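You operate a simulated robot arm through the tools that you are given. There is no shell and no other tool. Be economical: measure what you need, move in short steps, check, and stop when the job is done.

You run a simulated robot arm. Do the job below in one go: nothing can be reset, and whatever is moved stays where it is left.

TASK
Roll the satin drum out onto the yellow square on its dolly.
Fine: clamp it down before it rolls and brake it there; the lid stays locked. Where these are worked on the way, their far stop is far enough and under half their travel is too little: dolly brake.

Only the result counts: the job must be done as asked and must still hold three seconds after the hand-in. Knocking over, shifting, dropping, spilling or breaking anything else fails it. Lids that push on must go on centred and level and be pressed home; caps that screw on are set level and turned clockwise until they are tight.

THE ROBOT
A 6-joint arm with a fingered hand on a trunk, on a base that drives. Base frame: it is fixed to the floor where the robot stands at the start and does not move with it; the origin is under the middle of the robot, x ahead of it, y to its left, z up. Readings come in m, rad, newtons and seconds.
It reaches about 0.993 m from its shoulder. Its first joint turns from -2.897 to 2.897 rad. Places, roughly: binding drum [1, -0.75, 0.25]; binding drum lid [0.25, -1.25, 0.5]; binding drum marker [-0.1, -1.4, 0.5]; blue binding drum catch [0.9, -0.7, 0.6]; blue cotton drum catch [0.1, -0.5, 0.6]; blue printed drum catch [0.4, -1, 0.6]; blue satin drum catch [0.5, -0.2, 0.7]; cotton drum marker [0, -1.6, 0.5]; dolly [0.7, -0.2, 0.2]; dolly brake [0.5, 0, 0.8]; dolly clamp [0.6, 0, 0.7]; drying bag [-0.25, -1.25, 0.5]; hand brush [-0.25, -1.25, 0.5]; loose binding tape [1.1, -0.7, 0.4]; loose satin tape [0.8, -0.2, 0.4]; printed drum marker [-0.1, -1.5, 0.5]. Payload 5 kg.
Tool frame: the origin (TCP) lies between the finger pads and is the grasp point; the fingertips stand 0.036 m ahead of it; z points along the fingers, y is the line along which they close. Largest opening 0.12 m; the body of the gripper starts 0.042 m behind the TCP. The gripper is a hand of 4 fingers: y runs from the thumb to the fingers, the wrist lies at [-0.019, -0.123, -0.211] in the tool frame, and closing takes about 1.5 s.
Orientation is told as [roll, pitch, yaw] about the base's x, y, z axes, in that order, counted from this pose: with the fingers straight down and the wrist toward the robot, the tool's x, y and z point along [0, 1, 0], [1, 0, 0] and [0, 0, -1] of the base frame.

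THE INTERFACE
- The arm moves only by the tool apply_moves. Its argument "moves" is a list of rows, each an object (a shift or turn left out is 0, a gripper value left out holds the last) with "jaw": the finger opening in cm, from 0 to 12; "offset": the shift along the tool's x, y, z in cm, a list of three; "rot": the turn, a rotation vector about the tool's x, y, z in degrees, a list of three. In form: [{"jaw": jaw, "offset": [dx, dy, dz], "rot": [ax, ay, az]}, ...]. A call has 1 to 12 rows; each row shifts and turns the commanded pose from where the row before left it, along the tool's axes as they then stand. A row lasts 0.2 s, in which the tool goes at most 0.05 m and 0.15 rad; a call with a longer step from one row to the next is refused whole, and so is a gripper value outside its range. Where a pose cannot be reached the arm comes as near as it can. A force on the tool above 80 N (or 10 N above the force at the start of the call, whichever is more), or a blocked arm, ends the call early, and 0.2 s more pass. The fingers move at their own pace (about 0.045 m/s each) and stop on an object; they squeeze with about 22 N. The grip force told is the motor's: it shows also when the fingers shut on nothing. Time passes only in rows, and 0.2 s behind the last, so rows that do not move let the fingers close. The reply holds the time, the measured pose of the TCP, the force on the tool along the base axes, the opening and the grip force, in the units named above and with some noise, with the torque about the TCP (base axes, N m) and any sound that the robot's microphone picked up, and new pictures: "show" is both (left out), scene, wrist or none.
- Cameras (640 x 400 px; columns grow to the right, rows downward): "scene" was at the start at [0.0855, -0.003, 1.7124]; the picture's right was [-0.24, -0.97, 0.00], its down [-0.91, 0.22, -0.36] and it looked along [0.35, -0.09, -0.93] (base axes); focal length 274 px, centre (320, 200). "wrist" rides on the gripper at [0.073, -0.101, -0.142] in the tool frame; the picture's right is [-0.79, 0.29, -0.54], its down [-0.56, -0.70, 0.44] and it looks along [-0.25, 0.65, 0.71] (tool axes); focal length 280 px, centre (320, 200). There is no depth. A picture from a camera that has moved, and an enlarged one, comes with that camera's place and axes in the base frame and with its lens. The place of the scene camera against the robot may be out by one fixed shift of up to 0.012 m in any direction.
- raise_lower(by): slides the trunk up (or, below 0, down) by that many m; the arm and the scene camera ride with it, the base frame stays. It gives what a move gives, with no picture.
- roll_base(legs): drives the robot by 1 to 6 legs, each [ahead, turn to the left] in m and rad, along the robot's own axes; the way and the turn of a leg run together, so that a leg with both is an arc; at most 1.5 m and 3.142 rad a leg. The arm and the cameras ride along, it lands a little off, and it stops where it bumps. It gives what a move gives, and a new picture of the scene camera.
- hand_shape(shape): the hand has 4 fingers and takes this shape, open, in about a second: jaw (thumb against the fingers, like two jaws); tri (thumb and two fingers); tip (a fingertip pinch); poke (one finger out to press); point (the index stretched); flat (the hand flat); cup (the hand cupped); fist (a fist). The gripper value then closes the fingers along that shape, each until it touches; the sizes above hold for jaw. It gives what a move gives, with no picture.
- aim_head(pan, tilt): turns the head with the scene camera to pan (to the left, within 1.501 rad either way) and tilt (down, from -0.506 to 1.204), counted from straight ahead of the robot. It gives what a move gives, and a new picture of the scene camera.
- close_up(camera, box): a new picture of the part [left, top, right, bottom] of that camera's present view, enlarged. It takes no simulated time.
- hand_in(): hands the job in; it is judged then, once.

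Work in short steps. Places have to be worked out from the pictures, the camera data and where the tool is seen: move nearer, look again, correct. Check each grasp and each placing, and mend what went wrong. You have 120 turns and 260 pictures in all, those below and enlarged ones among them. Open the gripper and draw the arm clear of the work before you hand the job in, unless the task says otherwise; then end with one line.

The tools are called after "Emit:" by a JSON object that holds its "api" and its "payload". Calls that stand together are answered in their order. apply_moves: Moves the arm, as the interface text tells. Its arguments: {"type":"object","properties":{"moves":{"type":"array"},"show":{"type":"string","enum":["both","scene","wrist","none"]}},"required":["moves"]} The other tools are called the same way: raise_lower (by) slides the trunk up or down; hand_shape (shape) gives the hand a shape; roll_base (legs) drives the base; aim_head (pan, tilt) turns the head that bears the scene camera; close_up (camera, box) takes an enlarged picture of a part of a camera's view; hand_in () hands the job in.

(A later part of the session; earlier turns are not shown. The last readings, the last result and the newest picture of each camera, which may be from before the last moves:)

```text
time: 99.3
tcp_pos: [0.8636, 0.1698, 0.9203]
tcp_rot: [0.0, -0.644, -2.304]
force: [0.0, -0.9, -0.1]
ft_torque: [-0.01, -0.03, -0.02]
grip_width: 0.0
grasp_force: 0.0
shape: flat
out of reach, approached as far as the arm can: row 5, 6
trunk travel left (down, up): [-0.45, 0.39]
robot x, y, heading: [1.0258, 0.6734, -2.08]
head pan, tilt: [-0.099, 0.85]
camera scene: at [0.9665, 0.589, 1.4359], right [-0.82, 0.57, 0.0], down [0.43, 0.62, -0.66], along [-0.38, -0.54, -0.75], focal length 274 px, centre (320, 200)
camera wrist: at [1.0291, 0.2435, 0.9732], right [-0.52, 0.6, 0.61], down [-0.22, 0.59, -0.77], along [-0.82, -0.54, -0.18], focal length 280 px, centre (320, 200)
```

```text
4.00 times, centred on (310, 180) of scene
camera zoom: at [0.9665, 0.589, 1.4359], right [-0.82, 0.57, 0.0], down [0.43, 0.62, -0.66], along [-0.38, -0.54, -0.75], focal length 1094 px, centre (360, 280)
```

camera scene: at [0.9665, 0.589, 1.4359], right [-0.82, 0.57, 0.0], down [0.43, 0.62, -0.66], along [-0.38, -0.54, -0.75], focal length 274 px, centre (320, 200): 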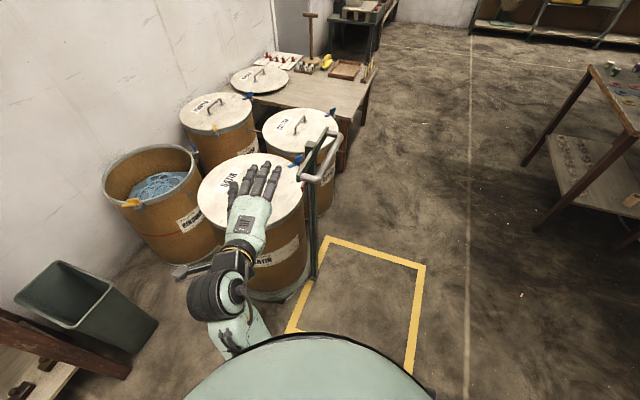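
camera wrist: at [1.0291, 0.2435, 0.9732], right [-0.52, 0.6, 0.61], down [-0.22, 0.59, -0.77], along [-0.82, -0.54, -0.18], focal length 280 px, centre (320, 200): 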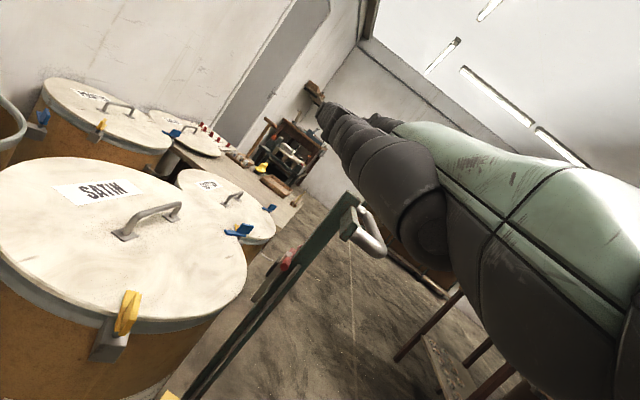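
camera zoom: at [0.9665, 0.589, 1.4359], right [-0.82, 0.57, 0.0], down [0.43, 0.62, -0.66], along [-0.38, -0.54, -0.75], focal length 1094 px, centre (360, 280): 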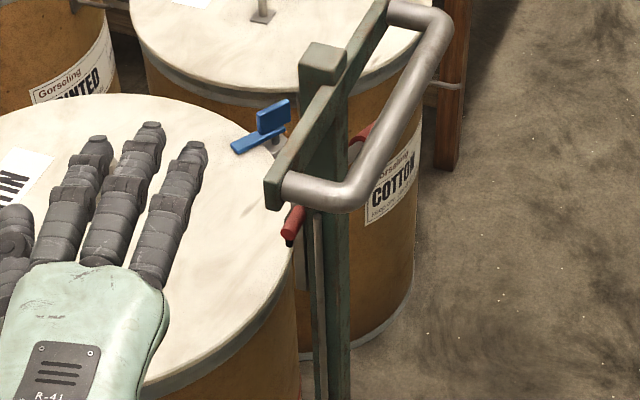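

The hand pose is right now (fingertips about 0.124 m ahead and 0.056 m above the TCP). I back the base 6 cm for clearance, lower the hand to bar height and look.

Emit:
{"api": "roll_base", "payload": {"legs": [[-0.06, 0]]}}

Emit:
{"api": "apply_moves", "payload": {"moves": [{"offset": [-0.98, -2.35, 3.1]}, {"offset": [-0.98, -2.35, 3.1]}, {"offset": [-0.98, -2.35, 3.1]}, {"offset": [-0.98, -2.35, 3.1]}], "show": "both"}}

Emit:
{"api": "close_up", "payload": {"camera": "scene", "box": [220, 120, 380, 220]}}

Emit:
{"api": "close_up", "payload": {"camera": "wrist", "box": [160, 50, 480, 250]}}

```text
time: 100.3
tcp_pos: [0.8919, 0.2215, 0.9223]
tcp_rot: [0.002, -0.647, -2.307]
force: [0.4, 0.0, 0.1]
ft_torque: [-0.03, -0.02, -0.04]
grip_width: 0.0
grasp_force: 0.0
shape: flat
trunk travel left (down, up): [-0.45, 0.39]
robot x, y, heading: [1.0559, 0.7188, -2.079]
head pan, tilt: [-0.099, 0.85]
camera scene: at [0.9966, 0.6436, 1.4362], right [-0.82, 0.57, 0.0], down [0.43, 0.61, -0.66], along [-0.38, -0.54, -0.75], focal length 274 px, centre (320, 200)
```

scene: 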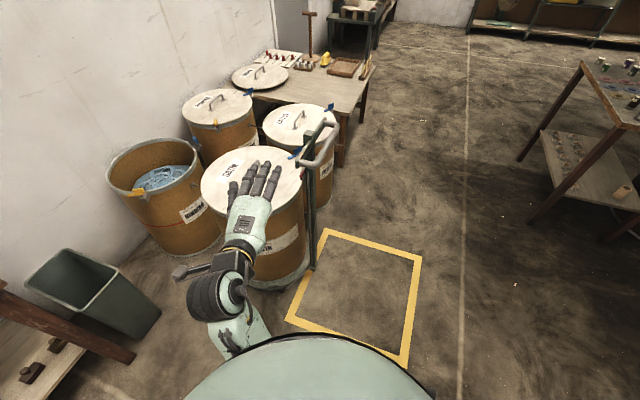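

```text
time: 101.5
tcp_pos: [0.8613, 0.2233, 0.789]
tcp_rot: [0.05, -0.687, -2.331]
force: [-0.7, -1.0, 1.3]
ft_torque: [-0.01, -0.04, -0.03]
grip_width: 0.1152
grasp_force: 0.1
shape: flat
trunk travel left (down, up): [-0.45, 0.39]
robot x, y, heading: [1.05, 0.7226, -2.087]
head pan, tilt: [-0.099, 0.85]
stopped in row 4: the arm was blocked; the commanded pose is now the measured one
camera scene: at [0.9893, 0.6374, 1.4362], right [-0.82, 0.57, 0.0], down [0.43, 0.62, -0.66], along [-0.37, -0.54, -0.76], focal length 274 px, centre (320, 200)
camera wrist: at [1.0266, 0.3014, 0.8366], right [-0.53, 0.63, 0.57], down [-0.22, 0.55, -0.81], along [-0.82, -0.55, -0.15], focal length 280 px, centre (320, 200)
```

scene: 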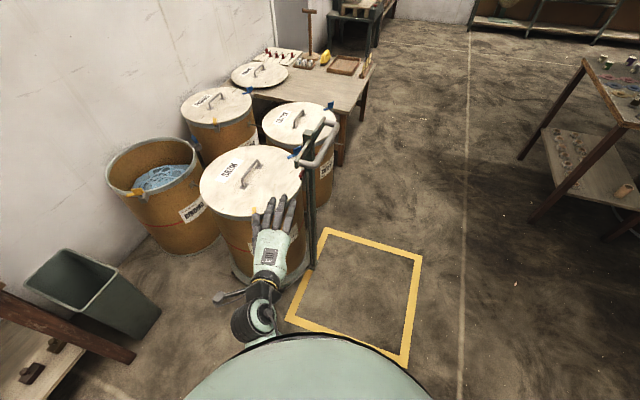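
wrist: 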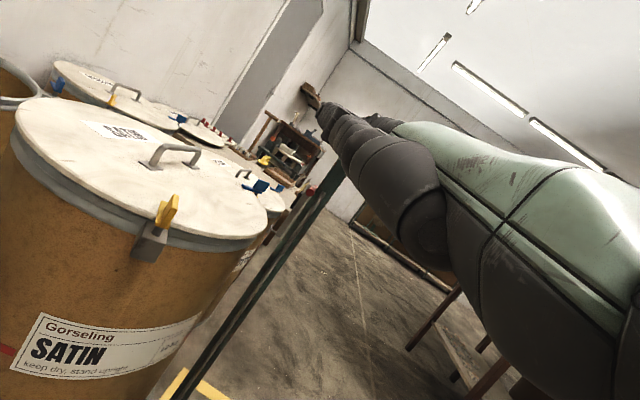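

```text
4.00 times, centred on (300, 170) of scene
camera zoom: at [0.9893, 0.6374, 1.4362], right [-0.82, 0.57, 0.0], down [0.43, 0.62, -0.66], along [-0.37, -0.54, -0.76], focal length 1094 px, centre (400, 320)
```

zoom: 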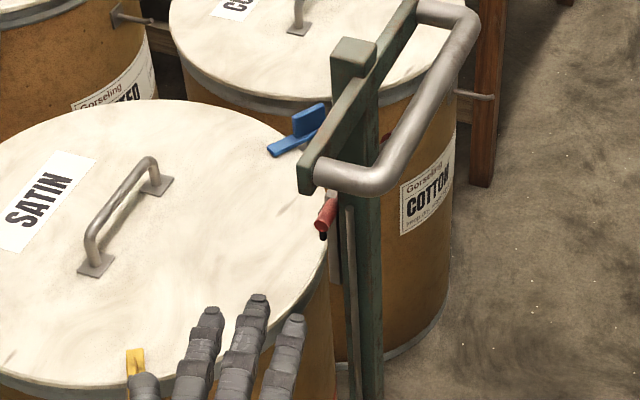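

```text
2.00 times, centred on (320, 150) of wrist
camera zoom: at [1.0266, 0.3014, 0.8366], right [-0.53, 0.63, 0.57], down [-0.22, 0.55, -0.81], along [-0.82, -0.55, -0.15], focal length 561 px, centre (320, 300)
```

zoom: 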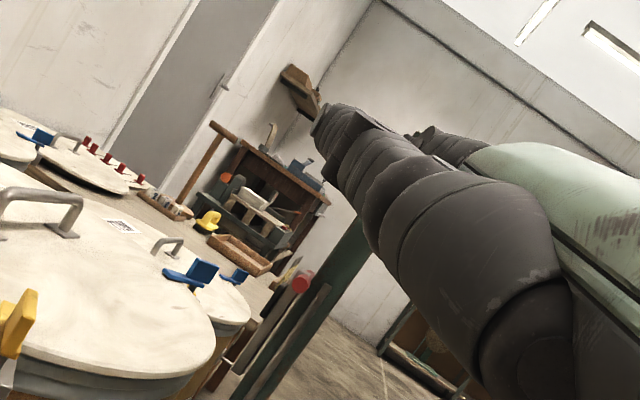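

The bar end triangulates to about [0.647,0.02,0.76]; the fingertip model fits. I advance along the finger line under the crossbar to just above the bar.

Emit:
{"api": "apply_moves", "payload": {"moves": [{"offset": [-1, 2.42, 3.02]}, {"offset": [0, 2.42, 3.02]}, {"offset": [0, 2.42, 3.02]}, {"offset": [0, 2.42, 3.02]}], "show": "none"}}

Emit:
{"api": "close_up", "payload": {"camera": "scene", "box": [260, 120, 360, 182]}}

Emit:
{"api": "close_up", "payload": {"camera": "wrist", "box": [160, 50, 480, 250]}}

```text
time: 102.5
tcp_pos: [0.7542, 0.1187, 0.7541]
tcp_rot: [0.04, -0.684, -2.323]
force: [0.4, 0.6, 0.0]
ft_torque: [-0.01, -0.02, -0.02]
grip_width: 0.0001
grasp_force: 0.1
shape: flat
trunk travel left (down, up): [-0.45, 0.39]
robot x, y, heading: [1.0539, 0.7216, -2.082]
head pan, tilt: [-0.099, 0.85]
```

```text
6.40 times, centred on (310, 151) of scene
camera zoom: at [0.9948, 0.6406, 1.436], right [-0.82, 0.57, 0.0], down [0.43, 0.62, -0.66], along [-0.38, -0.54, -0.75], focal length 1750 px, centre (384, 514)
```

zoom: 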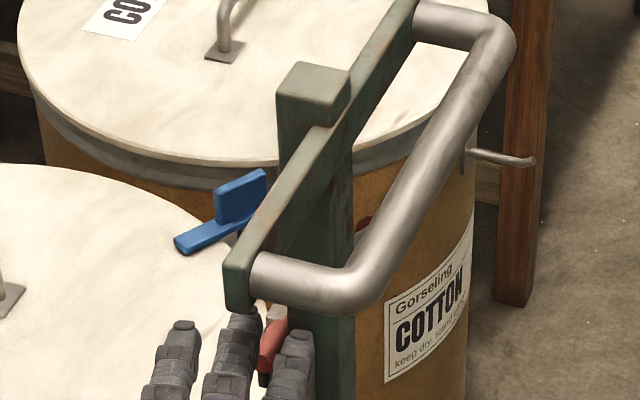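

```text
2.00 times, centred on (320, 150) of wrist
camera zoom: at [0.921, 0.1978, 0.8016], right [-0.52, 0.63, 0.58], down [-0.23, 0.55, -0.8], along [-0.82, -0.55, -0.15], focal length 561 px, centre (320, 300)
```

zoom: 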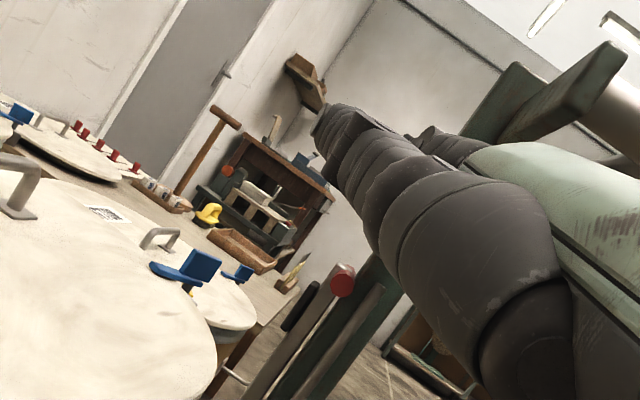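

The hand is under the crossbar without contact; the bar lies between index and middle. I shift 2 cm toward the drum and 4.4 cm forward so the index comes over the bar.

Emit:
{"api": "apply_moves", "payload": {"moves": [{"offset": [1, 1.7, 1.4]}, {"offset": [1, 1.7, 1.4]}], "show": "none"}}

Emit:
{"api": "close_up", "payload": {"camera": "scene", "box": [260, 120, 360, 182]}}

Emit:
{"api": "close_up", "payload": {"camera": "wrist", "box": [200, 80, 400, 280]}}

```text
time: 103.1
tcp_pos: [0.7424, 0.0755, 0.7554]
tcp_rot: [0.042, -0.684, -2.324]
force: [-0.9, -0.1, -0.3]
ft_torque: [-0.01, 0.01, 0.0]
grip_width: 0.0
grasp_force: 0.1
shape: flat
trunk travel left (down, up): [-0.45, 0.39]
robot x, y, heading: [1.051, 0.723, -2.081]
head pan, tilt: [-0.099, 0.85]
```

```text
6.40 times, centred on (310, 151) of scene
camera zoom: at [0.9958, 0.6417, 1.4361], right [-0.82, 0.57, 0.0], down [0.43, 0.62, -0.66], along [-0.38, -0.54, -0.75], focal length 1750 px, centre (384, 514)
```

zoom: 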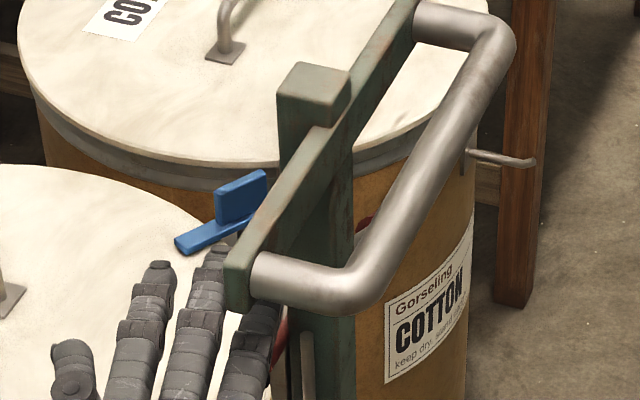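

```text
2.00 times, centred on (300, 180) of wrist
camera zoom: at [0.9087, 0.1526, 0.803], right [-0.52, 0.63, 0.58], down [-0.23, 0.55, -0.8], along [-0.82, -0.55, -0.15], focal length 561 px, centre (360, 240)
```

zoom: 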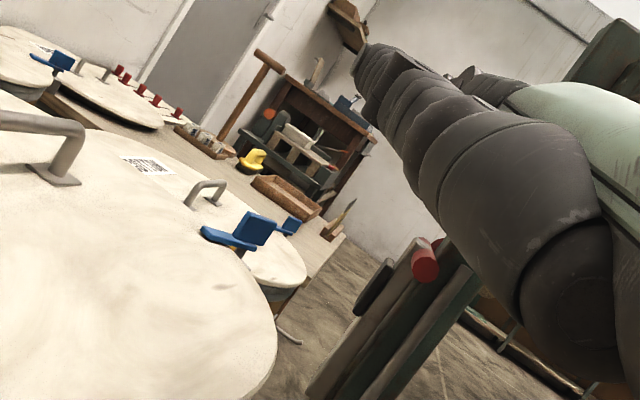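

The index is over the bar. I press straight down in small steps and watch the force.

Emit:
{"api": "apply_moves", "payload": {"moves": [{"offset": [0, -0.95, 1.16]}, {"offset": [0, -0.95, 1.16]}, {"offset": [0, -0.65, 0.8]}], "show": "none"}}

Emit:
{"api": "close_up", "payload": {"camera": "scene", "box": [260, 120, 360, 182]}}

Emit:
{"api": "close_up", "payload": {"camera": "wrist", "box": [200, 80, 400, 280]}}

```text
time: 103.9
tcp_pos: [0.7435, 0.0748, 0.7142]
tcp_rot: [0.043, -0.686, -2.324]
force: [0.6, -0.4, -0.4]
ft_torque: [-0.01, 0.01, 0.02]
grip_width: 0.0001
grasp_force: 0.1
shape: flat
trunk travel left (down, up): [-0.45, 0.39]
robot x, y, heading: [1.0539, 0.7231, -2.084]
head pan, tilt: [-0.099, 0.85]
```

```text
6.40 times, centred on (310, 151) of scene
camera zoom: at [0.9956, 0.6416, 1.4361], right [-0.82, 0.57, 0.0], down [0.43, 0.62, -0.66], along [-0.38, -0.54, -0.75], focal length 1750 px, centre (384, 514)
```

zoom: 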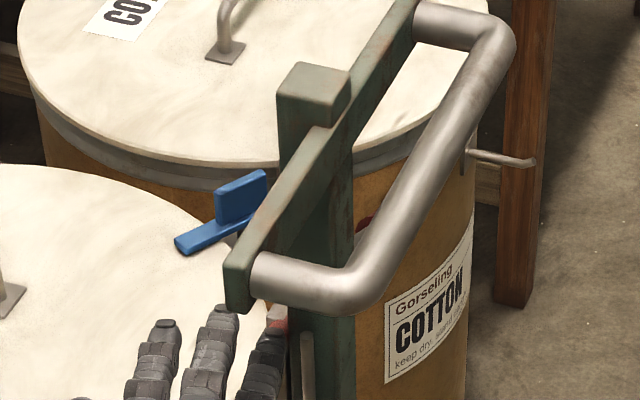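

```text
2.00 times, centred on (300, 180) of wrist
camera zoom: at [0.9098, 0.1526, 0.7626], right [-0.52, 0.63, 0.58], down [-0.23, 0.55, -0.8], along [-0.82, -0.55, -0.15], focal length 561 px, centre (360, 240)
```

zoom: 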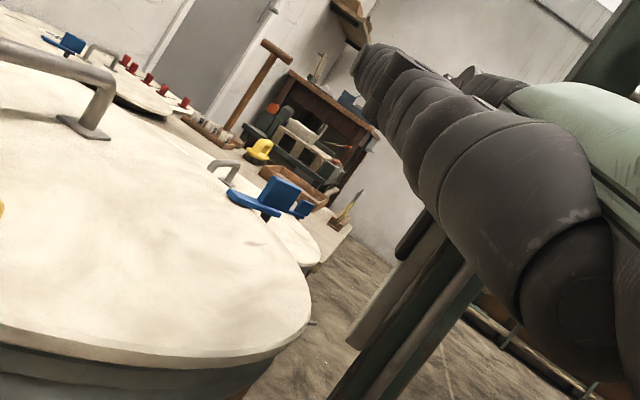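

No force yet; the index overlaps the bar in the picture. I continue down.

Emit:
{"api": "apply_moves", "payload": {"moves": [{"offset": [0, -0.5, 0.6]}, {"offset": [0, -0.5, 0.6]}, {"offset": [0, -0.5, 0.6]}], "show": "none"}}

Emit:
{"api": "close_up", "payload": {"camera": "scene", "box": [260, 120, 360, 182]}}

Emit:
{"api": "close_up", "payload": {"camera": "wrist", "box": [200, 80, 400, 280]}}

```text
time: 104.7
tcp_pos: [0.7439, 0.0732, 0.6902]
tcp_rot: [0.041, -0.684, -2.326]
force: [0.2, 0.5, 0.7]
ft_torque: [-0.11, 0.06, -0.1]
grip_width: 0.0
grasp_force: 0.0
shape: flat
trunk travel left (down, up): [-0.45, 0.39]
robot x, y, heading: [1.0536, 0.722, -2.079]
head pan, tilt: [-0.099, 0.85]
```

```text
6.40 times, centred on (310, 151) of scene
camera zoom: at [0.9956, 0.6419, 1.4361], right [-0.82, 0.57, 0.0], down [0.43, 0.62, -0.66], along [-0.38, -0.54, -0.75], focal length 1750 px, centre (384, 514)
```

zoom: 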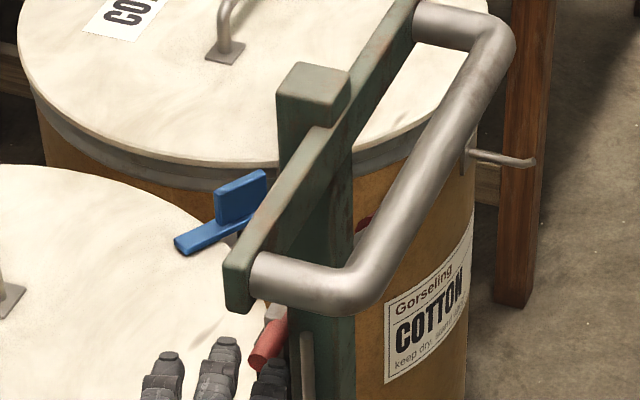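

```text
2.00 times, centred on (300, 180) of wrist
camera zoom: at [0.9097, 0.1516, 0.7381], right [-0.52, 0.63, 0.58], down [-0.22, 0.55, -0.8], along [-0.82, -0.55, -0.15], focal length 561 px, centre (360, 240)
```

zoom: 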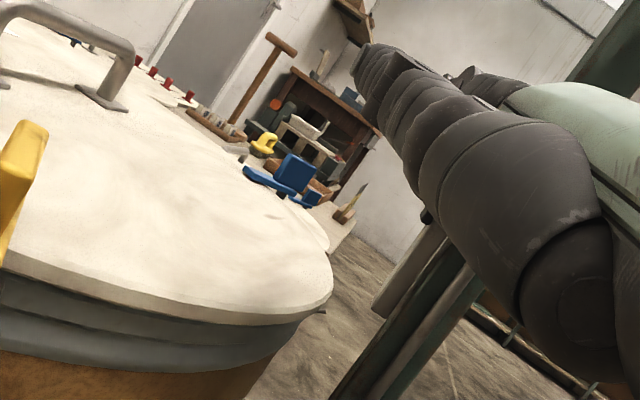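

I came down just short of the bar's end. I raise 5.5 cm, advance 3 cm and check again.

Emit:
{"api": "apply_moves", "payload": {"moves": [{"offset": [0.2, 1.75, -2.1]}, {"offset": [0.2, 1.75, -2.1]}, {"offset": [0, 2.3, 1.9]}], "show": "none"}}

Emit:
{"api": "close_up", "payload": {"camera": "scene", "box": [260, 120, 360, 182]}}

```text
time: 105.5
tcp_pos: [0.7253, 0.0488, 0.7437]
tcp_rot: [0.041, -0.683, -2.322]
force: [2.8, 1.5, -0.2]
ft_torque: [-0.08, 0.27, -0.01]
grip_width: 0.1153
grasp_force: 0.1
shape: flat
trunk travel left (down, up): [-0.45, 0.39]
robot x, y, heading: [1.0493, 0.7211, -2.083]
head pan, tilt: [-0.099, 0.85]
```

```text
6.40 times, centred on (310, 151) of scene
camera zoom: at [0.9958, 0.6412, 1.436], right [-0.82, 0.57, 0.0], down [0.43, 0.62, -0.66], along [-0.38, -0.54, -0.75], focal length 1750 px, centre (384, 514)
```

zoom: 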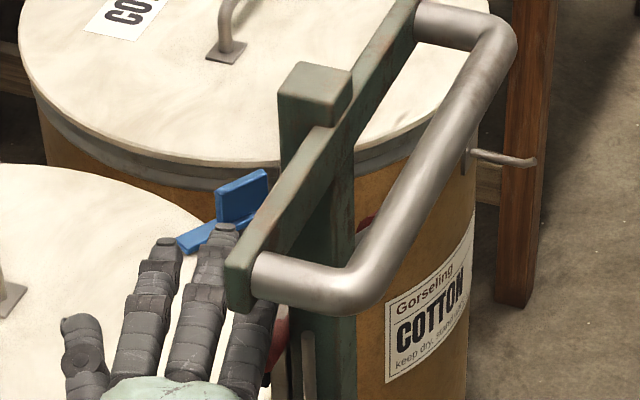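

Slight contact in front (3 N); the index now lies over the bar. I press down in small steps.

Emit:
{"api": "apply_moves", "payload": {"moves": [{"offset": [0, -0.5, 0.6]}, {"offset": [0, -0.5, 0.6]}, {"offset": [0, -0.5, 0.6]}], "show": "none"}}

Emit:
{"api": "close_up", "payload": {"camera": "scene", "box": [260, 120, 360, 182]}}

Emit:
{"api": "close_up", "payload": {"camera": "wrist", "box": [200, 80, 400, 280]}}

```text
time: 106.3
tcp_pos: [0.7253, 0.0495, 0.7207]
tcp_rot: [0.042, -0.685, -2.324]
force: [2.7, -0.8, 1.4]
ft_torque: [-0.05, 0.3, 0.11]
grip_width: 0.1152
grasp_force: 0.0
shape: flat
trunk travel left (down, up): [-0.45, 0.39]
robot x, y, heading: [1.0508, 0.7219, -2.084]
head pan, tilt: [-0.099, 0.85]
```

```text
6.40 times, centred on (310, 151) of scene
camera zoom: at [0.996, 0.6417, 1.4361], right [-0.82, 0.57, 0.0], down [0.43, 0.62, -0.66], along [-0.38, -0.54, -0.75], focal length 1750 px, centre (384, 514)
```

zoom: 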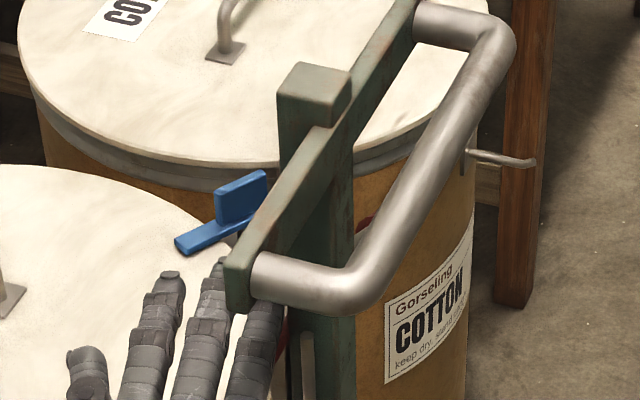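

```text
2.00 times, centred on (300, 180) of wrist
camera zoom: at [0.8919, 0.1277, 0.7699], right [-0.52, 0.63, 0.58], down [-0.23, 0.55, -0.8], along [-0.82, -0.55, -0.15], focal length 561 px, centre (360, 240)
```

zoom: 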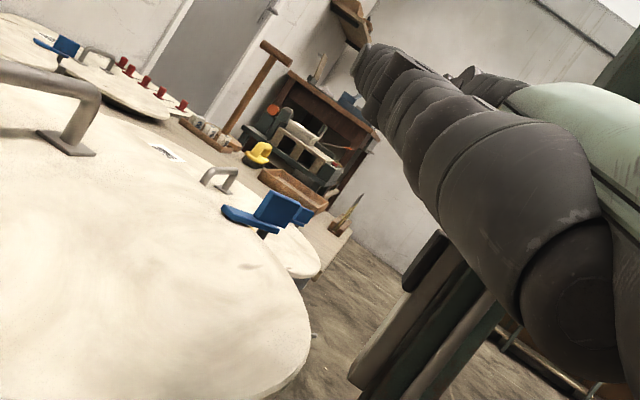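

Index covers the bar; I keep pressing down.

Emit:
{"api": "apply_moves", "payload": {"moves": [{"offset": [0, -0.5, 0.6]}, {"offset": [0, -0.5, 0.6]}, {"offset": [0, -0.5, 0.6]}], "show": "none"}}

Emit:
{"api": "close_up", "payload": {"camera": "scene", "box": [260, 120, 360, 182]}}

Emit:
{"api": "close_up", "payload": {"camera": "wrist", "box": [200, 80, 400, 280]}}

```text
time: 107.1
tcp_pos: [0.7272, 0.0485, 0.6985]
tcp_rot: [0.042, -0.688, -2.324]
force: [0.9, 0.9, 4.3]
ft_torque: [-0.18, 0.44, 0.05]
grip_width: 0.1149
grasp_force: 0.2
shape: flat
trunk travel left (down, up): [-0.45, 0.39]
robot x, y, heading: [1.0551, 0.723, -2.084]
head pan, tilt: [-0.099, 0.85]
```

```text
6.40 times, centred on (310, 151) of scene
camera zoom: at [0.9962, 0.6424, 1.4362], right [-0.82, 0.57, 0.0], down [0.43, 0.62, -0.66], along [-0.38, -0.54, -0.75], focal length 1750 px, centre (384, 514)
```

zoom: 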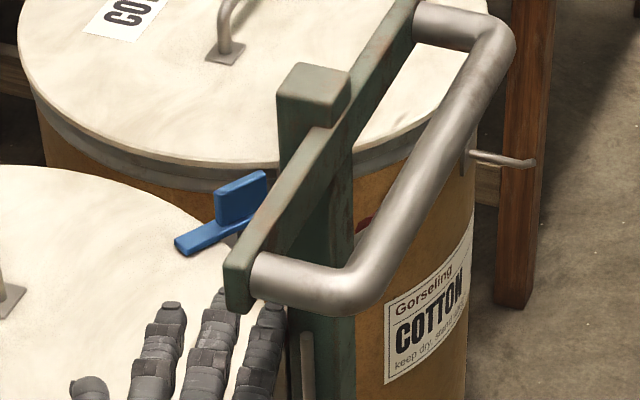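

```text
2.00 times, centred on (300, 180) of wrist
camera zoom: at [0.8924, 0.1264, 0.7469], right [-0.52, 0.63, 0.58], down [-0.23, 0.55, -0.8], along [-0.82, -0.55, -0.15], focal length 561 px, centre (360, 240)
```

zoom: 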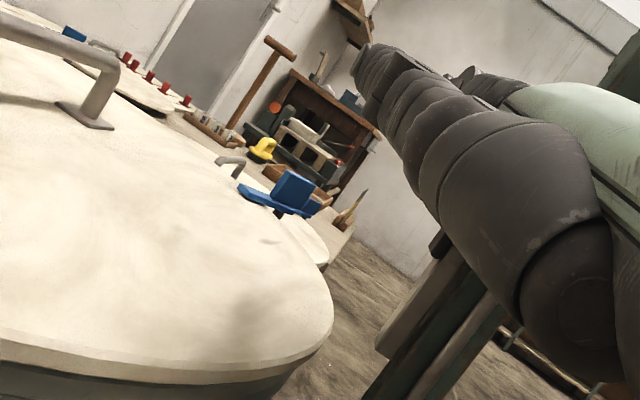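

Upward force 4 N: pressing on something. I continue down slowly.

Emit:
{"api": "apply_moves", "payload": {"moves": [{"offset": [0, -0.5, 0.6]}, {"offset": [0, -0.5, 0.6]}], "show": "none"}}

Emit:
{"api": "apply_moves", "payload": {"moves": [{"offset": [0, -0.5, 0.6]}, {"offset": [0, -0.5, 0.6]}], "show": "none"}}

Emit:
{"api": "close_up", "payload": {"camera": "scene", "box": [260, 120, 360, 182]}}

Emit:
{"api": "close_up", "payload": {"camera": "wrist", "box": [200, 80, 400, 280]}}

```text
time: 107.7
tcp_pos: [0.7267, 0.046, 0.6874]
tcp_rot: [0.045, -0.692, -2.324]
force: [-0.2, 0.4, 15.2]
ft_torque: [-0.37, 1.11, -0.02]
grip_width: 0.1153
grasp_force: 0.0
shape: flat
trunk travel left (down, up): [-0.45, 0.39]
robot x, y, heading: [1.054, 0.7254, -2.079]
head pan, tilt: [-0.099, 0.85]
```

```text
time: 108.3
tcp_pos: [0.7294, 0.049, 0.6682]
tcp_rot: [0.045, -0.685, -2.327]
force: [15.9, 15.8, 4.2]
ft_torque: [-1.47, 1.52, -0.73]
grip_width: 0.0001
grasp_force: 0.1
shape: flat
trunk travel left (down, up): [-0.45, 0.39]
robot x, y, heading: [1.054, 0.7221, -2.083]
head pan, tilt: [-0.099, 0.85]
```

```text
6.40 times, centred on (310, 151) of scene
camera zoom: at [0.9973, 0.6455, 1.4366], right [-0.82, 0.57, 0.0], down [0.43, 0.61, -0.66], along [-0.38, -0.54, -0.75], focal length 1750 px, centre (384, 514)
```

zoom: 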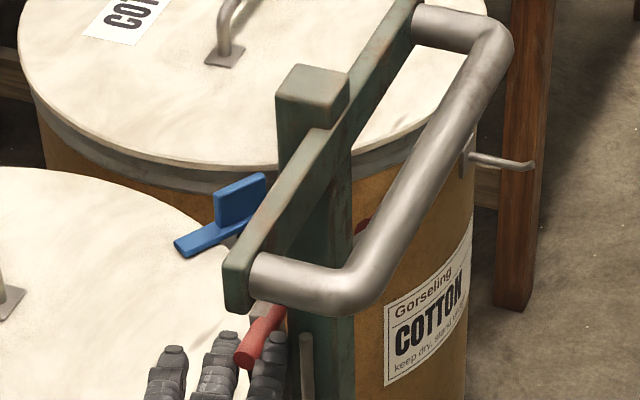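

```text
2.00 times, centred on (300, 180) of wrist
camera zoom: at [0.895, 0.1275, 0.7172], right [-0.52, 0.63, 0.57], down [-0.22, 0.55, -0.81], along [-0.82, -0.55, -0.15], focal length 561 px, centre (360, 240)
```

zoom: 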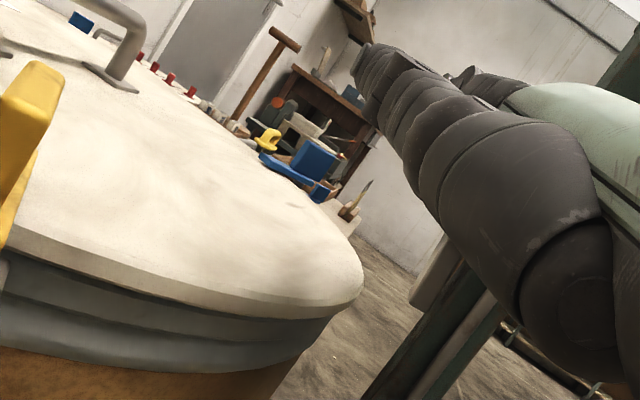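

The index slipped off below the bar. I withdraw along the finger line and look closely at the clamp from this side.

Emit:
{"api": "apply_moves", "payload": {"moves": [{"offset": [-0.3, -2.7, -2.2]}, {"offset": [-0.3, -2.7, -2.2]}, {"offset": [0, -0.3, -4]}], "show": "none"}}

Emit:
{"api": "close_up", "payload": {"camera": "scene", "box": [280, 130, 340, 168]}}

Emit:
{"api": "close_up", "payload": {"camera": "wrist", "box": [200, 120, 360, 280]}}

```text
time: 109.1
tcp_pos: [0.787, 0.1254, 0.6947]
tcp_rot: [0.041, -0.685, -2.323]
force: [0.3, 0.9, 0.9]
ft_torque: [0.03, -0.01, -0.02]
grip_width: 0.0
grasp_force: 0.1
shape: flat
trunk travel left (down, up): [-0.45, 0.39]
robot x, y, heading: [1.0547, 0.7207, -2.082]
head pan, tilt: [-0.099, 0.85]
```

```text
10.53 times, centred on (310, 149) of scene
camera zoom: at [0.9962, 0.6431, 1.4362], right [-0.82, 0.57, 0.0], down [0.43, 0.61, -0.66], along [-0.38, -0.54, -0.75], focal length 2879 px, centre (425, 737)
```

zoom: 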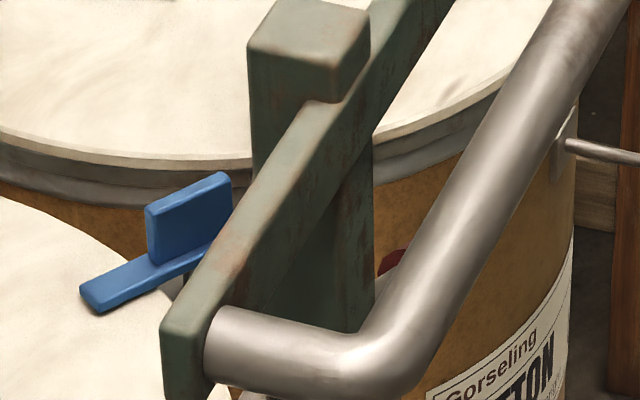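

```text
2.50 times, centred on (280, 200) of wrist
camera zoom: at [0.9533, 0.2043, 0.7432], right [-0.52, 0.63, 0.58], down [-0.23, 0.55, -0.8], along [-0.82, -0.55, -0.15], focal length 701 px, centre (420, 200)
```

zoom: 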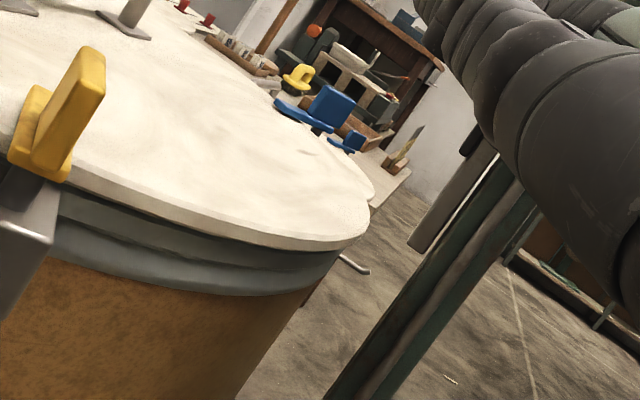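

Emit:
{"api": "apply_moves", "payload": {"moves": [{"offset": [0, 0.35, -3.55]}, {"offset": [0, 0.35, -3.55]}], "show": "none"}}

Emit:
{"api": "close_up", "payload": {"camera": "scene", "box": [270, 130, 350, 180]}}

Emit:
{"api": "close_up", "payload": {"camera": "wrist", "box": [260, 160, 360, 280]}}

```text
time: 109.7
tcp_pos: [0.8099, 0.155, 0.7555]
tcp_rot: [0.043, -0.684, -2.323]
force: [-0.4, 0.0, 0.1]
ft_torque: [0.01, 0.02, 0.0]
grip_width: 0.0001
grasp_force: 0.1
shape: flat
trunk travel left (down, up): [-0.45, 0.39]
robot x, y, heading: [1.0572, 0.7244, -2.081]
head pan, tilt: [-0.099, 0.85]
```

```text
8.00 times, centred on (310, 155) of scene
camera zoom: at [0.9957, 0.6418, 1.4361], right [-0.82, 0.57, 0.0], down [0.43, 0.62, -0.66], along [-0.38, -0.54, -0.75], focal length 2188 px, centre (400, 560)
```

zoom: 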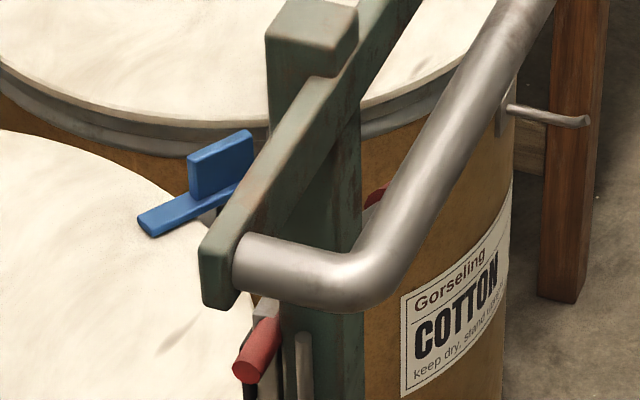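

```text
3.33 times, centred on (310, 220) of wrist
camera zoom: at [0.9777, 0.2343, 0.8027], right [-0.52, 0.63, 0.58], down [-0.23, 0.55, -0.8], along [-0.82, -0.55, -0.15], focal length 935 px, centre (353, 133)
```

zoom: 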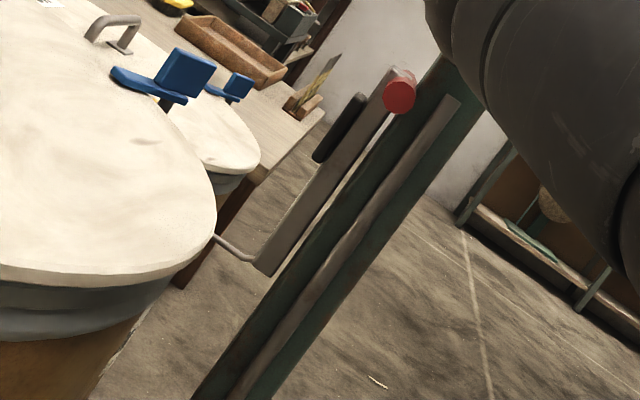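

Now it is clear: the clamp is a short arm hinged at its bottom (z≈0.68), with the pad on its drum side and the red T-bar on top — it swings over toward the drum and down onto the lid (lid top ≈0.69). I switch to the pointing shape to push the bar sideways toward the drum.

Emit:
{"api": "hand_shape", "payload": {"shape": "point"}}

Emit:
{"api": "apply_moves", "payload": {"moves": [{"offset": [0, 0, 0]}], "show": "wrist"}}

Emit:
{"api": "close_up", "payload": {"camera": "scene", "box": [230, 120, 390, 220]}}

```text
time: 110.6
tcp_pos: [0.8116, 0.1555, 0.7542]
tcp_rot: [0.042, -0.686, -2.325]
force: [-0.2, 0.1, -0.8]
ft_torque: [-0.03, -0.01, -0.02]
grip_width: 0.0001
grasp_force: 0.1
shape: point
trunk travel left (down, up): [-0.45, 0.39]
robot x, y, heading: [1.0527, 0.721, -2.082]
head pan, tilt: [-0.099, 0.85]
```

```text
time: 111.0
tcp_pos: [0.8122, 0.157, 0.7538]
tcp_rot: [0.042, -0.685, -2.324]
force: [-0.1, 0.4, 0.1]
ft_torque: [0.04, -0.02, -0.02]
grip_width: 0.0
grasp_force: 0.1
shape: point
trunk travel left (down, up): [-0.45, 0.39]
robot x, y, heading: [1.0525, 0.7256, -2.087]
head pan, tilt: [-0.099, 0.85]
camera wrist: at [0.9773, 0.234, 0.8027], right [-0.52, 0.63, 0.58], down [-0.23, 0.55, -0.8], along [-0.82, -0.55, -0.15], focal length 280 px, centre (320, 200)
```

wrist: 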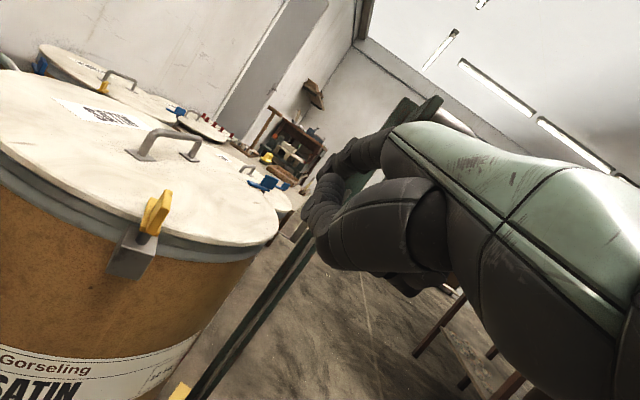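

```text
4.00 times, centred on (310, 170) of scene
camera zoom: at [0.9957, 0.6418, 1.4361], right [-0.82, 0.57, 0.0], down [0.43, 0.62, -0.66], along [-0.38, -0.54, -0.75], focal length 1094 px, centre (360, 320)
```

zoom: 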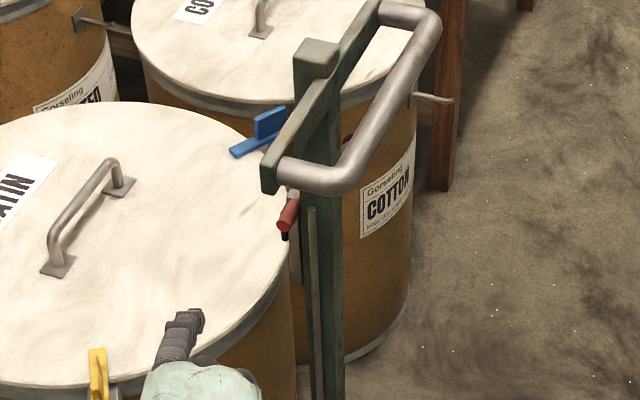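

The extended finger is the one on the drum side. I enlarge the wrist view to locate its tip.

Emit:
{"api": "close_up", "payload": {"camera": "wrist", "box": [260, 110, 420, 270]}}

Emit:
{"api": "close_up", "payload": {"camera": "scene", "box": [250, 170, 330, 220]}}

```text
2.50 times, centred on (340, 190) of wrist
camera zoom: at [0.9773, 0.234, 0.8027], right [-0.52, 0.63, 0.58], down [-0.23, 0.55, -0.8], along [-0.82, -0.55, -0.15], focal length 701 px, centre (270, 225)
```

zoom: 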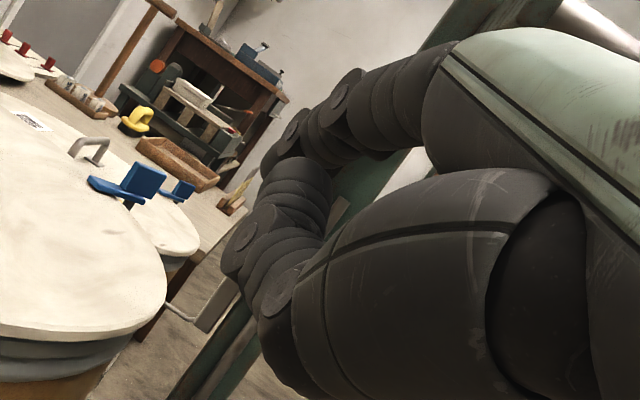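

```text
8.00 times, centred on (290, 195) of scene
camera zoom: at [0.9957, 0.6418, 1.4361], right [-0.82, 0.57, 0.0], down [0.43, 0.62, -0.66], along [-0.38, -0.54, -0.75], focal length 2188 px, centre (560, 240)
```

zoom: 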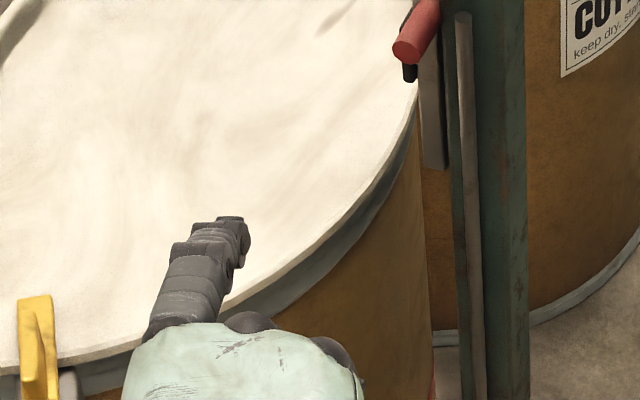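

Index tip is about 0.099 m ahead, 0.021 m left and 0.035 m above the TCP. I move it to a pre-point on the robot side of the bar end.

Emit:
{"api": "apply_moves", "payload": {"moves": [{"offset": [-2.5, 1.17, 1.68]}, {"offset": [-2.5, 1.17, 1.68]}, {"offset": [-2.5, 1.17, 1.68]}], "show": "none"}}

Emit:
{"api": "close_up", "payload": {"camera": "scene", "box": [260, 130, 360, 192]}}

Emit:
{"api": "close_up", "payload": {"camera": "wrist", "box": [220, 110, 420, 270]}}

```text
time: 111.8
tcp_pos: [0.7157, 0.1615, 0.7344]
tcp_rot: [0.043, -0.685, -2.325]
force: [-0.2, 0.2, 0.0]
ft_torque: [0.0, 0.0, 0.02]
grip_width: 0.0
grasp_force: 0.1
shape: point
trunk travel left (down, up): [-0.45, 0.39]
robot x, y, heading: [1.0523, 0.722, -2.086]
head pan, tilt: [-0.099, 0.85]
```

```text
6.40 times, centred on (310, 161) of scene
camera zoom: at [0.9949, 0.6416, 1.436], right [-0.82, 0.57, 0.0], down [0.43, 0.62, -0.66], along [-0.38, -0.54, -0.75], focal length 1750 px, centre (384, 450)
```

zoom: 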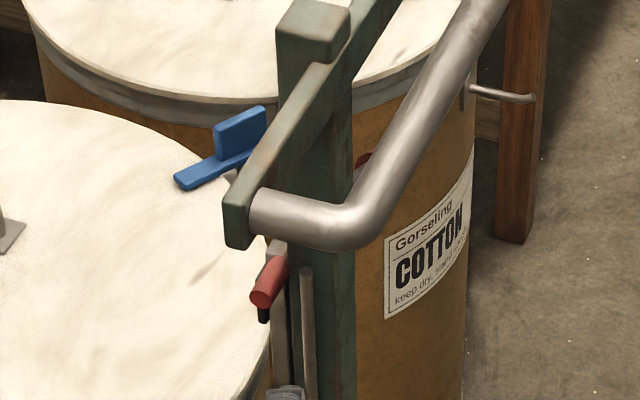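

```text
2.50 times, centred on (320, 190) of wrist
camera zoom: at [0.8816, 0.2398, 0.7823], right [-0.53, 0.63, 0.58], down [-0.22, 0.55, -0.8], along [-0.82, -0.55, -0.15], focal length 701 px, centre (320, 225)
```

zoom: 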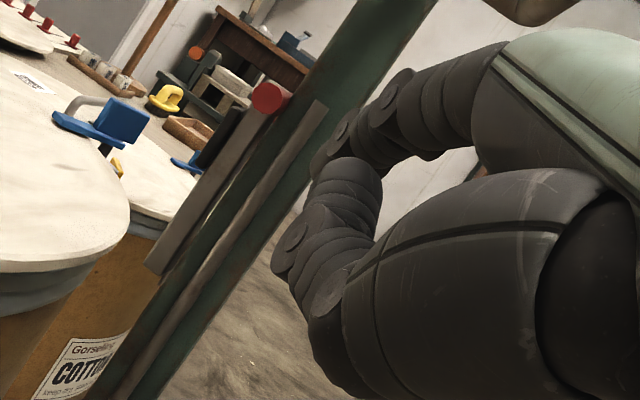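

Very clear view. I advance 5.5 cm so that the index lies beside the bar end on the robot side.

Emit:
{"api": "apply_moves", "payload": {"moves": [{"offset": [-0.3, 2.1, 1.75]}, {"offset": [-0.3, 2.1, 1.75]}], "show": "none"}}

Emit:
{"api": "close_up", "payload": {"camera": "scene", "box": [260, 130, 360, 192]}}

Emit:
{"api": "close_up", "payload": {"camera": "wrist", "box": [220, 110, 420, 270]}}

```text
time: 112.4
tcp_pos: [0.6756, 0.1254, 0.7343]
tcp_rot: [0.043, -0.683, -2.323]
force: [0.0, 0.1, -0.7]
ft_torque: [0.02, -0.04, -0.01]
grip_width: 0.0001
grasp_force: 0.1
shape: point
trunk travel left (down, up): [-0.45, 0.39]
robot x, y, heading: [1.0507, 0.7203, -2.083]
head pan, tilt: [-0.099, 0.85]
```

```text
6.40 times, centred on (310, 161) of scene
camera zoom: at [0.9955, 0.6415, 1.4361], right [-0.82, 0.57, 0.0], down [0.43, 0.62, -0.66], along [-0.38, -0.54, -0.75], focal length 1750 px, centre (384, 450)
```

zoom: 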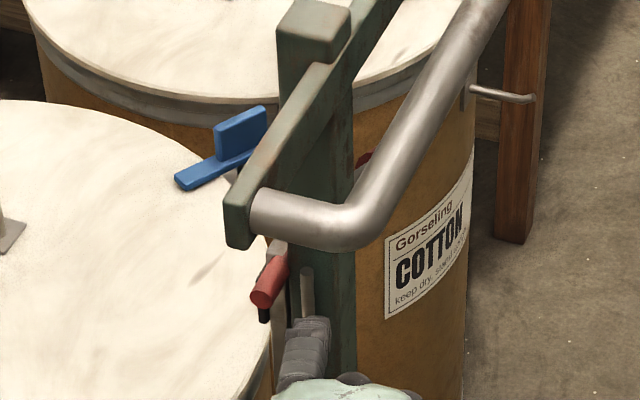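

```text
2.50 times, centred on (320, 190) of wrist
camera zoom: at [0.8423, 0.2041, 0.7819], right [-0.52, 0.63, 0.58], down [-0.22, 0.55, -0.8], along [-0.82, -0.55, -0.15], focal length 701 px, centre (320, 225)
```

zoom: 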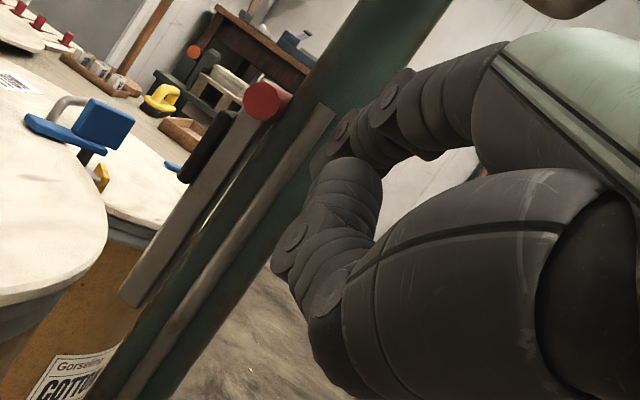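

The finger is level with the bar and about 2.5 cm to its robot side. I advance 1.8 cm and push toward the drum.

Emit:
{"api": "apply_moves", "payload": {"moves": [{"offset": [0, 1.4, 1.14]}, {"offset": [1.27, 0.19, 0.16]}, {"offset": [1.27, 0.19, 0.16]}, {"offset": [1.27, 0.19, 0.16]}], "show": "none"}}

Emit:
{"api": "close_up", "payload": {"camera": "scene", "box": [260, 130, 360, 192]}}

Emit:
{"api": "close_up", "payload": {"camera": "wrist", "box": [220, 110, 420, 270]}}

```text
time: 113.4
tcp_pos: [0.6881, 0.0802, 0.7339]
tcp_rot: [0.04, -0.686, -2.322]
force: [0.3, -0.3, -0.7]
ft_torque: [-0.01, -0.04, -0.03]
grip_width: 0.1154
grasp_force: 0.1
shape: point
trunk travel left (down, up): [-0.45, 0.39]
robot x, y, heading: [1.0537, 0.7229, -2.079]
head pan, tilt: [-0.099, 0.85]
```

```text
6.40 times, centred on (310, 161) of scene
camera zoom: at [0.9959, 0.6415, 1.4361], right [-0.82, 0.57, 0.0], down [0.43, 0.62, -0.66], along [-0.38, -0.54, -0.75], focal length 1750 px, centre (384, 450)
```

zoom: 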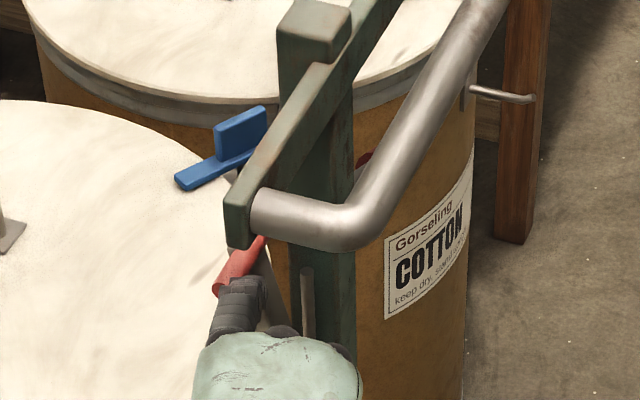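

```text
2.50 times, centred on (320, 190) of wrist
camera zoom: at [0.8543, 0.1583, 0.7831], right [-0.52, 0.63, 0.58], down [-0.23, 0.55, -0.8], along [-0.82, -0.55, -0.15], focal length 701 px, centre (320, 225)
```

zoom: 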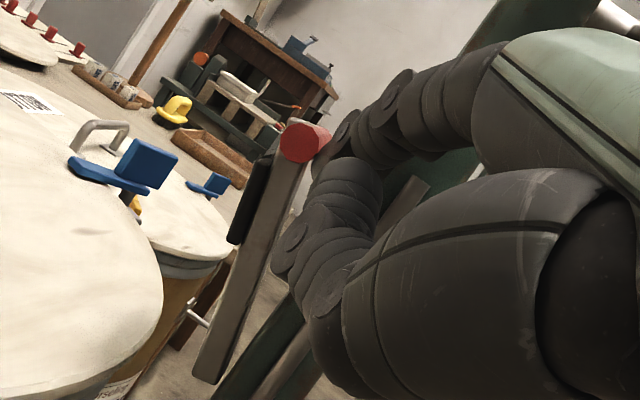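

It works: the clamp arm swings about its bottom hinge. I keep pushing toward the drum at the same height so the finger ends up above the bar.

Emit:
{"api": "apply_moves", "payload": {"moves": [{"offset": [1.27, 0.19, 0.16]}, {"offset": [1.27, 0.19, 0.16]}, {"offset": [1.27, 0.19, 0.16]}], "show": "none"}}

Emit:
{"api": "close_up", "payload": {"camera": "scene", "box": [260, 130, 360, 192]}}

Emit:
{"api": "close_up", "payload": {"camera": "wrist", "box": [220, 110, 420, 270]}}

```text
time: 114.2
tcp_pos: [0.7111, 0.0484, 0.7353]
tcp_rot: [0.043, -0.685, -2.322]
force: [-0.9, -0.6, 0.0]
ft_torque: [-0.01, -0.05, 0.02]
grip_width: 0.1153
grasp_force: 0.0
shape: point
trunk travel left (down, up): [-0.45, 0.39]
robot x, y, heading: [1.0521, 0.7224, -2.084]
head pan, tilt: [-0.099, 0.85]
```

```text
6.40 times, centred on (310, 161) of scene
camera zoom: at [0.9958, 0.6414, 1.4361], right [-0.82, 0.57, 0.0], down [0.43, 0.62, -0.66], along [-0.38, -0.54, -0.75], focal length 1750 px, centre (384, 450)
```

zoom: 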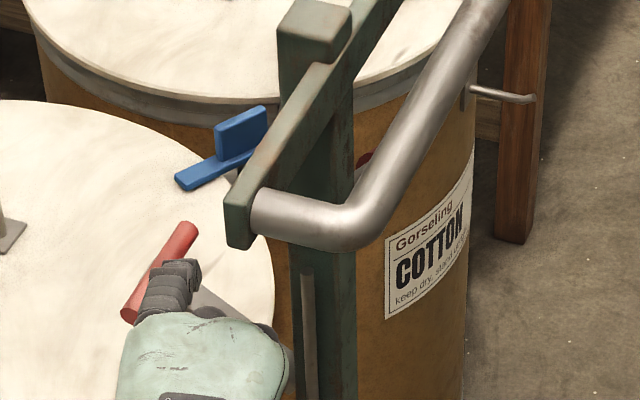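

```text
2.50 times, centred on (320, 190) of wrist
camera zoom: at [0.8772, 0.127, 0.7842], right [-0.52, 0.63, 0.58], down [-0.23, 0.55, -0.8], along [-0.82, -0.55, -0.15], focal length 701 px, centre (320, 225)
```

zoom: 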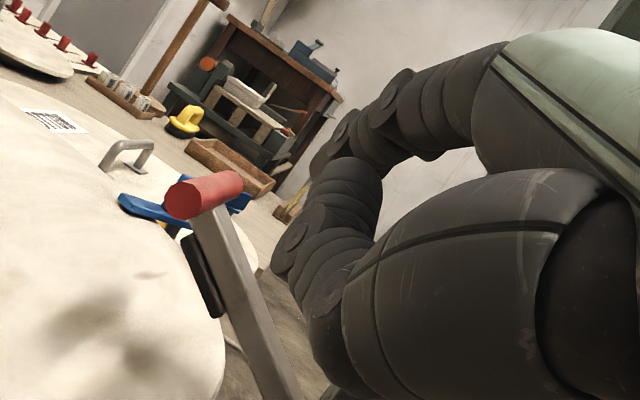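

The lever is light and is now about halfway over. I lift, tilt the finger more downward and move it above the bar.

Emit:
{"api": "apply_moves", "payload": {"moves": [{"offset": [0, 1.58, -1.93]}, {"offset": [0, 1.58, -1.93]}, {"rot": [8.5, 0, 0]}, {"rot": [8.5, 0, 0]}, {"offset": [3.4, 0.6, 0.25]}], "show": "none"}}

Emit:
{"api": "close_up", "payload": {"camera": "scene", "box": [240, 130, 340, 192]}}

Emit:
{"api": "close_up", "payload": {"camera": "wrist", "box": [180, 110, 420, 290]}}

```text
time: 115.4
tcp_pos: [0.7311, 0.0244, 0.7873]
tcp_rot: [0.036, -0.387, -2.309]
force: [0.5, -1.0, -0.6]
ft_torque: [0.02, -0.01, -0.02]
grip_width: 0.1152
grasp_force: 0.1
shape: point
trunk travel left (down, up): [-0.45, 0.39]
robot x, y, heading: [1.0548, 0.7259, -2.08]
head pan, tilt: [-0.099, 0.85]
```

```text
6.40 times, centred on (290, 161) of scene
camera zoom: at [0.9967, 0.6408, 1.436], right [-0.82, 0.57, 0.0], down [0.43, 0.62, -0.66], along [-0.38, -0.54, -0.75], focal length 1750 px, centre (512, 450)
```

zoom: 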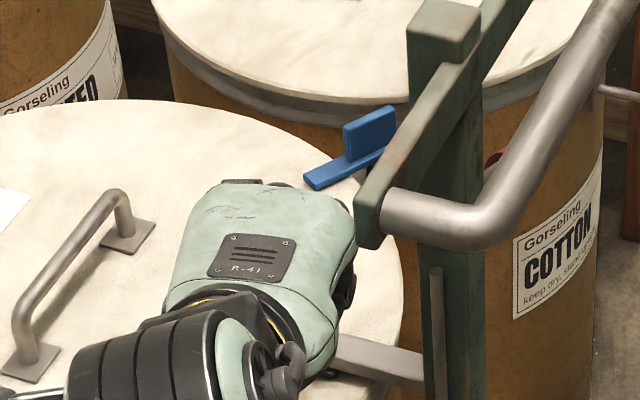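

```text
2.22 times, centred on (300, 200) of wrist
camera zoom: at [0.8816, 0.0874, 0.8822], right [-0.65, 0.49, 0.59], down [-0.08, 0.72, -0.69], along [-0.76, -0.49, -0.42], focal length 623 px, centre (364, 200)
```

zoom: 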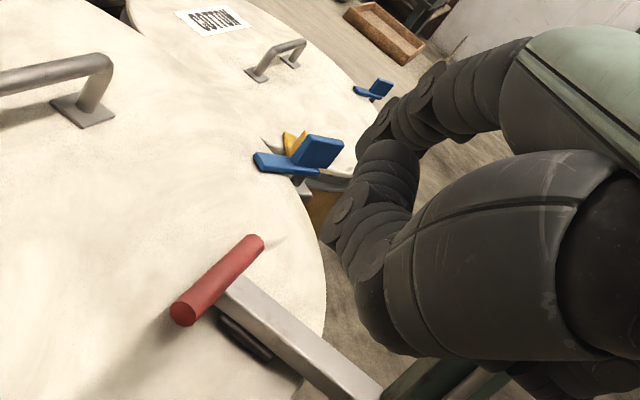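

The clamp arm is almost down on the lid. I put the index above the bar's middle ([0.724,-0.043]) and press down.

Emit:
{"api": "apply_moves", "payload": {"moves": [{"offset": [1, -2.3, -0.95]}, {"offset": [1, -2.3, -0.95]}, {"offset": [0, -0.45, 1.1]}, {"offset": [0, -0.45, 1.1]}], "show": "none"}}

Emit:
{"api": "close_up", "payload": {"camera": "wrist", "box": [180, 110, 420, 290]}}

```text
time: 116.4
tcp_pos: [0.7792, 0.0469, 0.765]
tcp_rot: [0.034, -0.387, -2.311]
force: [-1.2, 0.1, -0.1]
ft_torque: [0.03, -0.02, -0.02]
grip_width: 0.1149
grasp_force: 0.1
shape: point
trunk travel left (down, up): [-0.45, 0.39]
robot x, y, heading: [1.0528, 0.7189, -2.088]
head pan, tilt: [-0.099, 0.85]
```

```text
2.22 times, centred on (300, 200) of wrist
camera zoom: at [0.9307, 0.1104, 0.8604], right [-0.65, 0.49, 0.59], down [-0.08, 0.72, -0.69], along [-0.76, -0.5, -0.42], focal length 623 px, centre (364, 200)
```

zoom: 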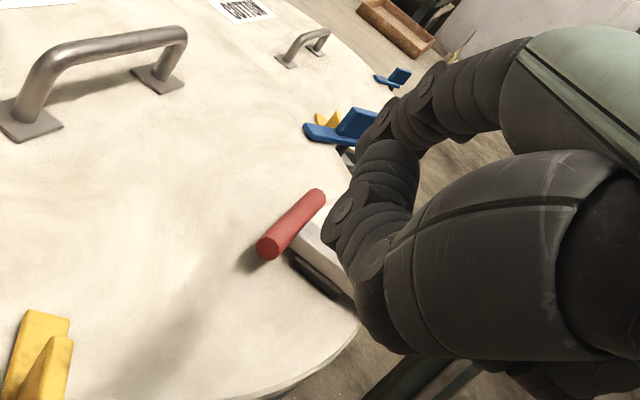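

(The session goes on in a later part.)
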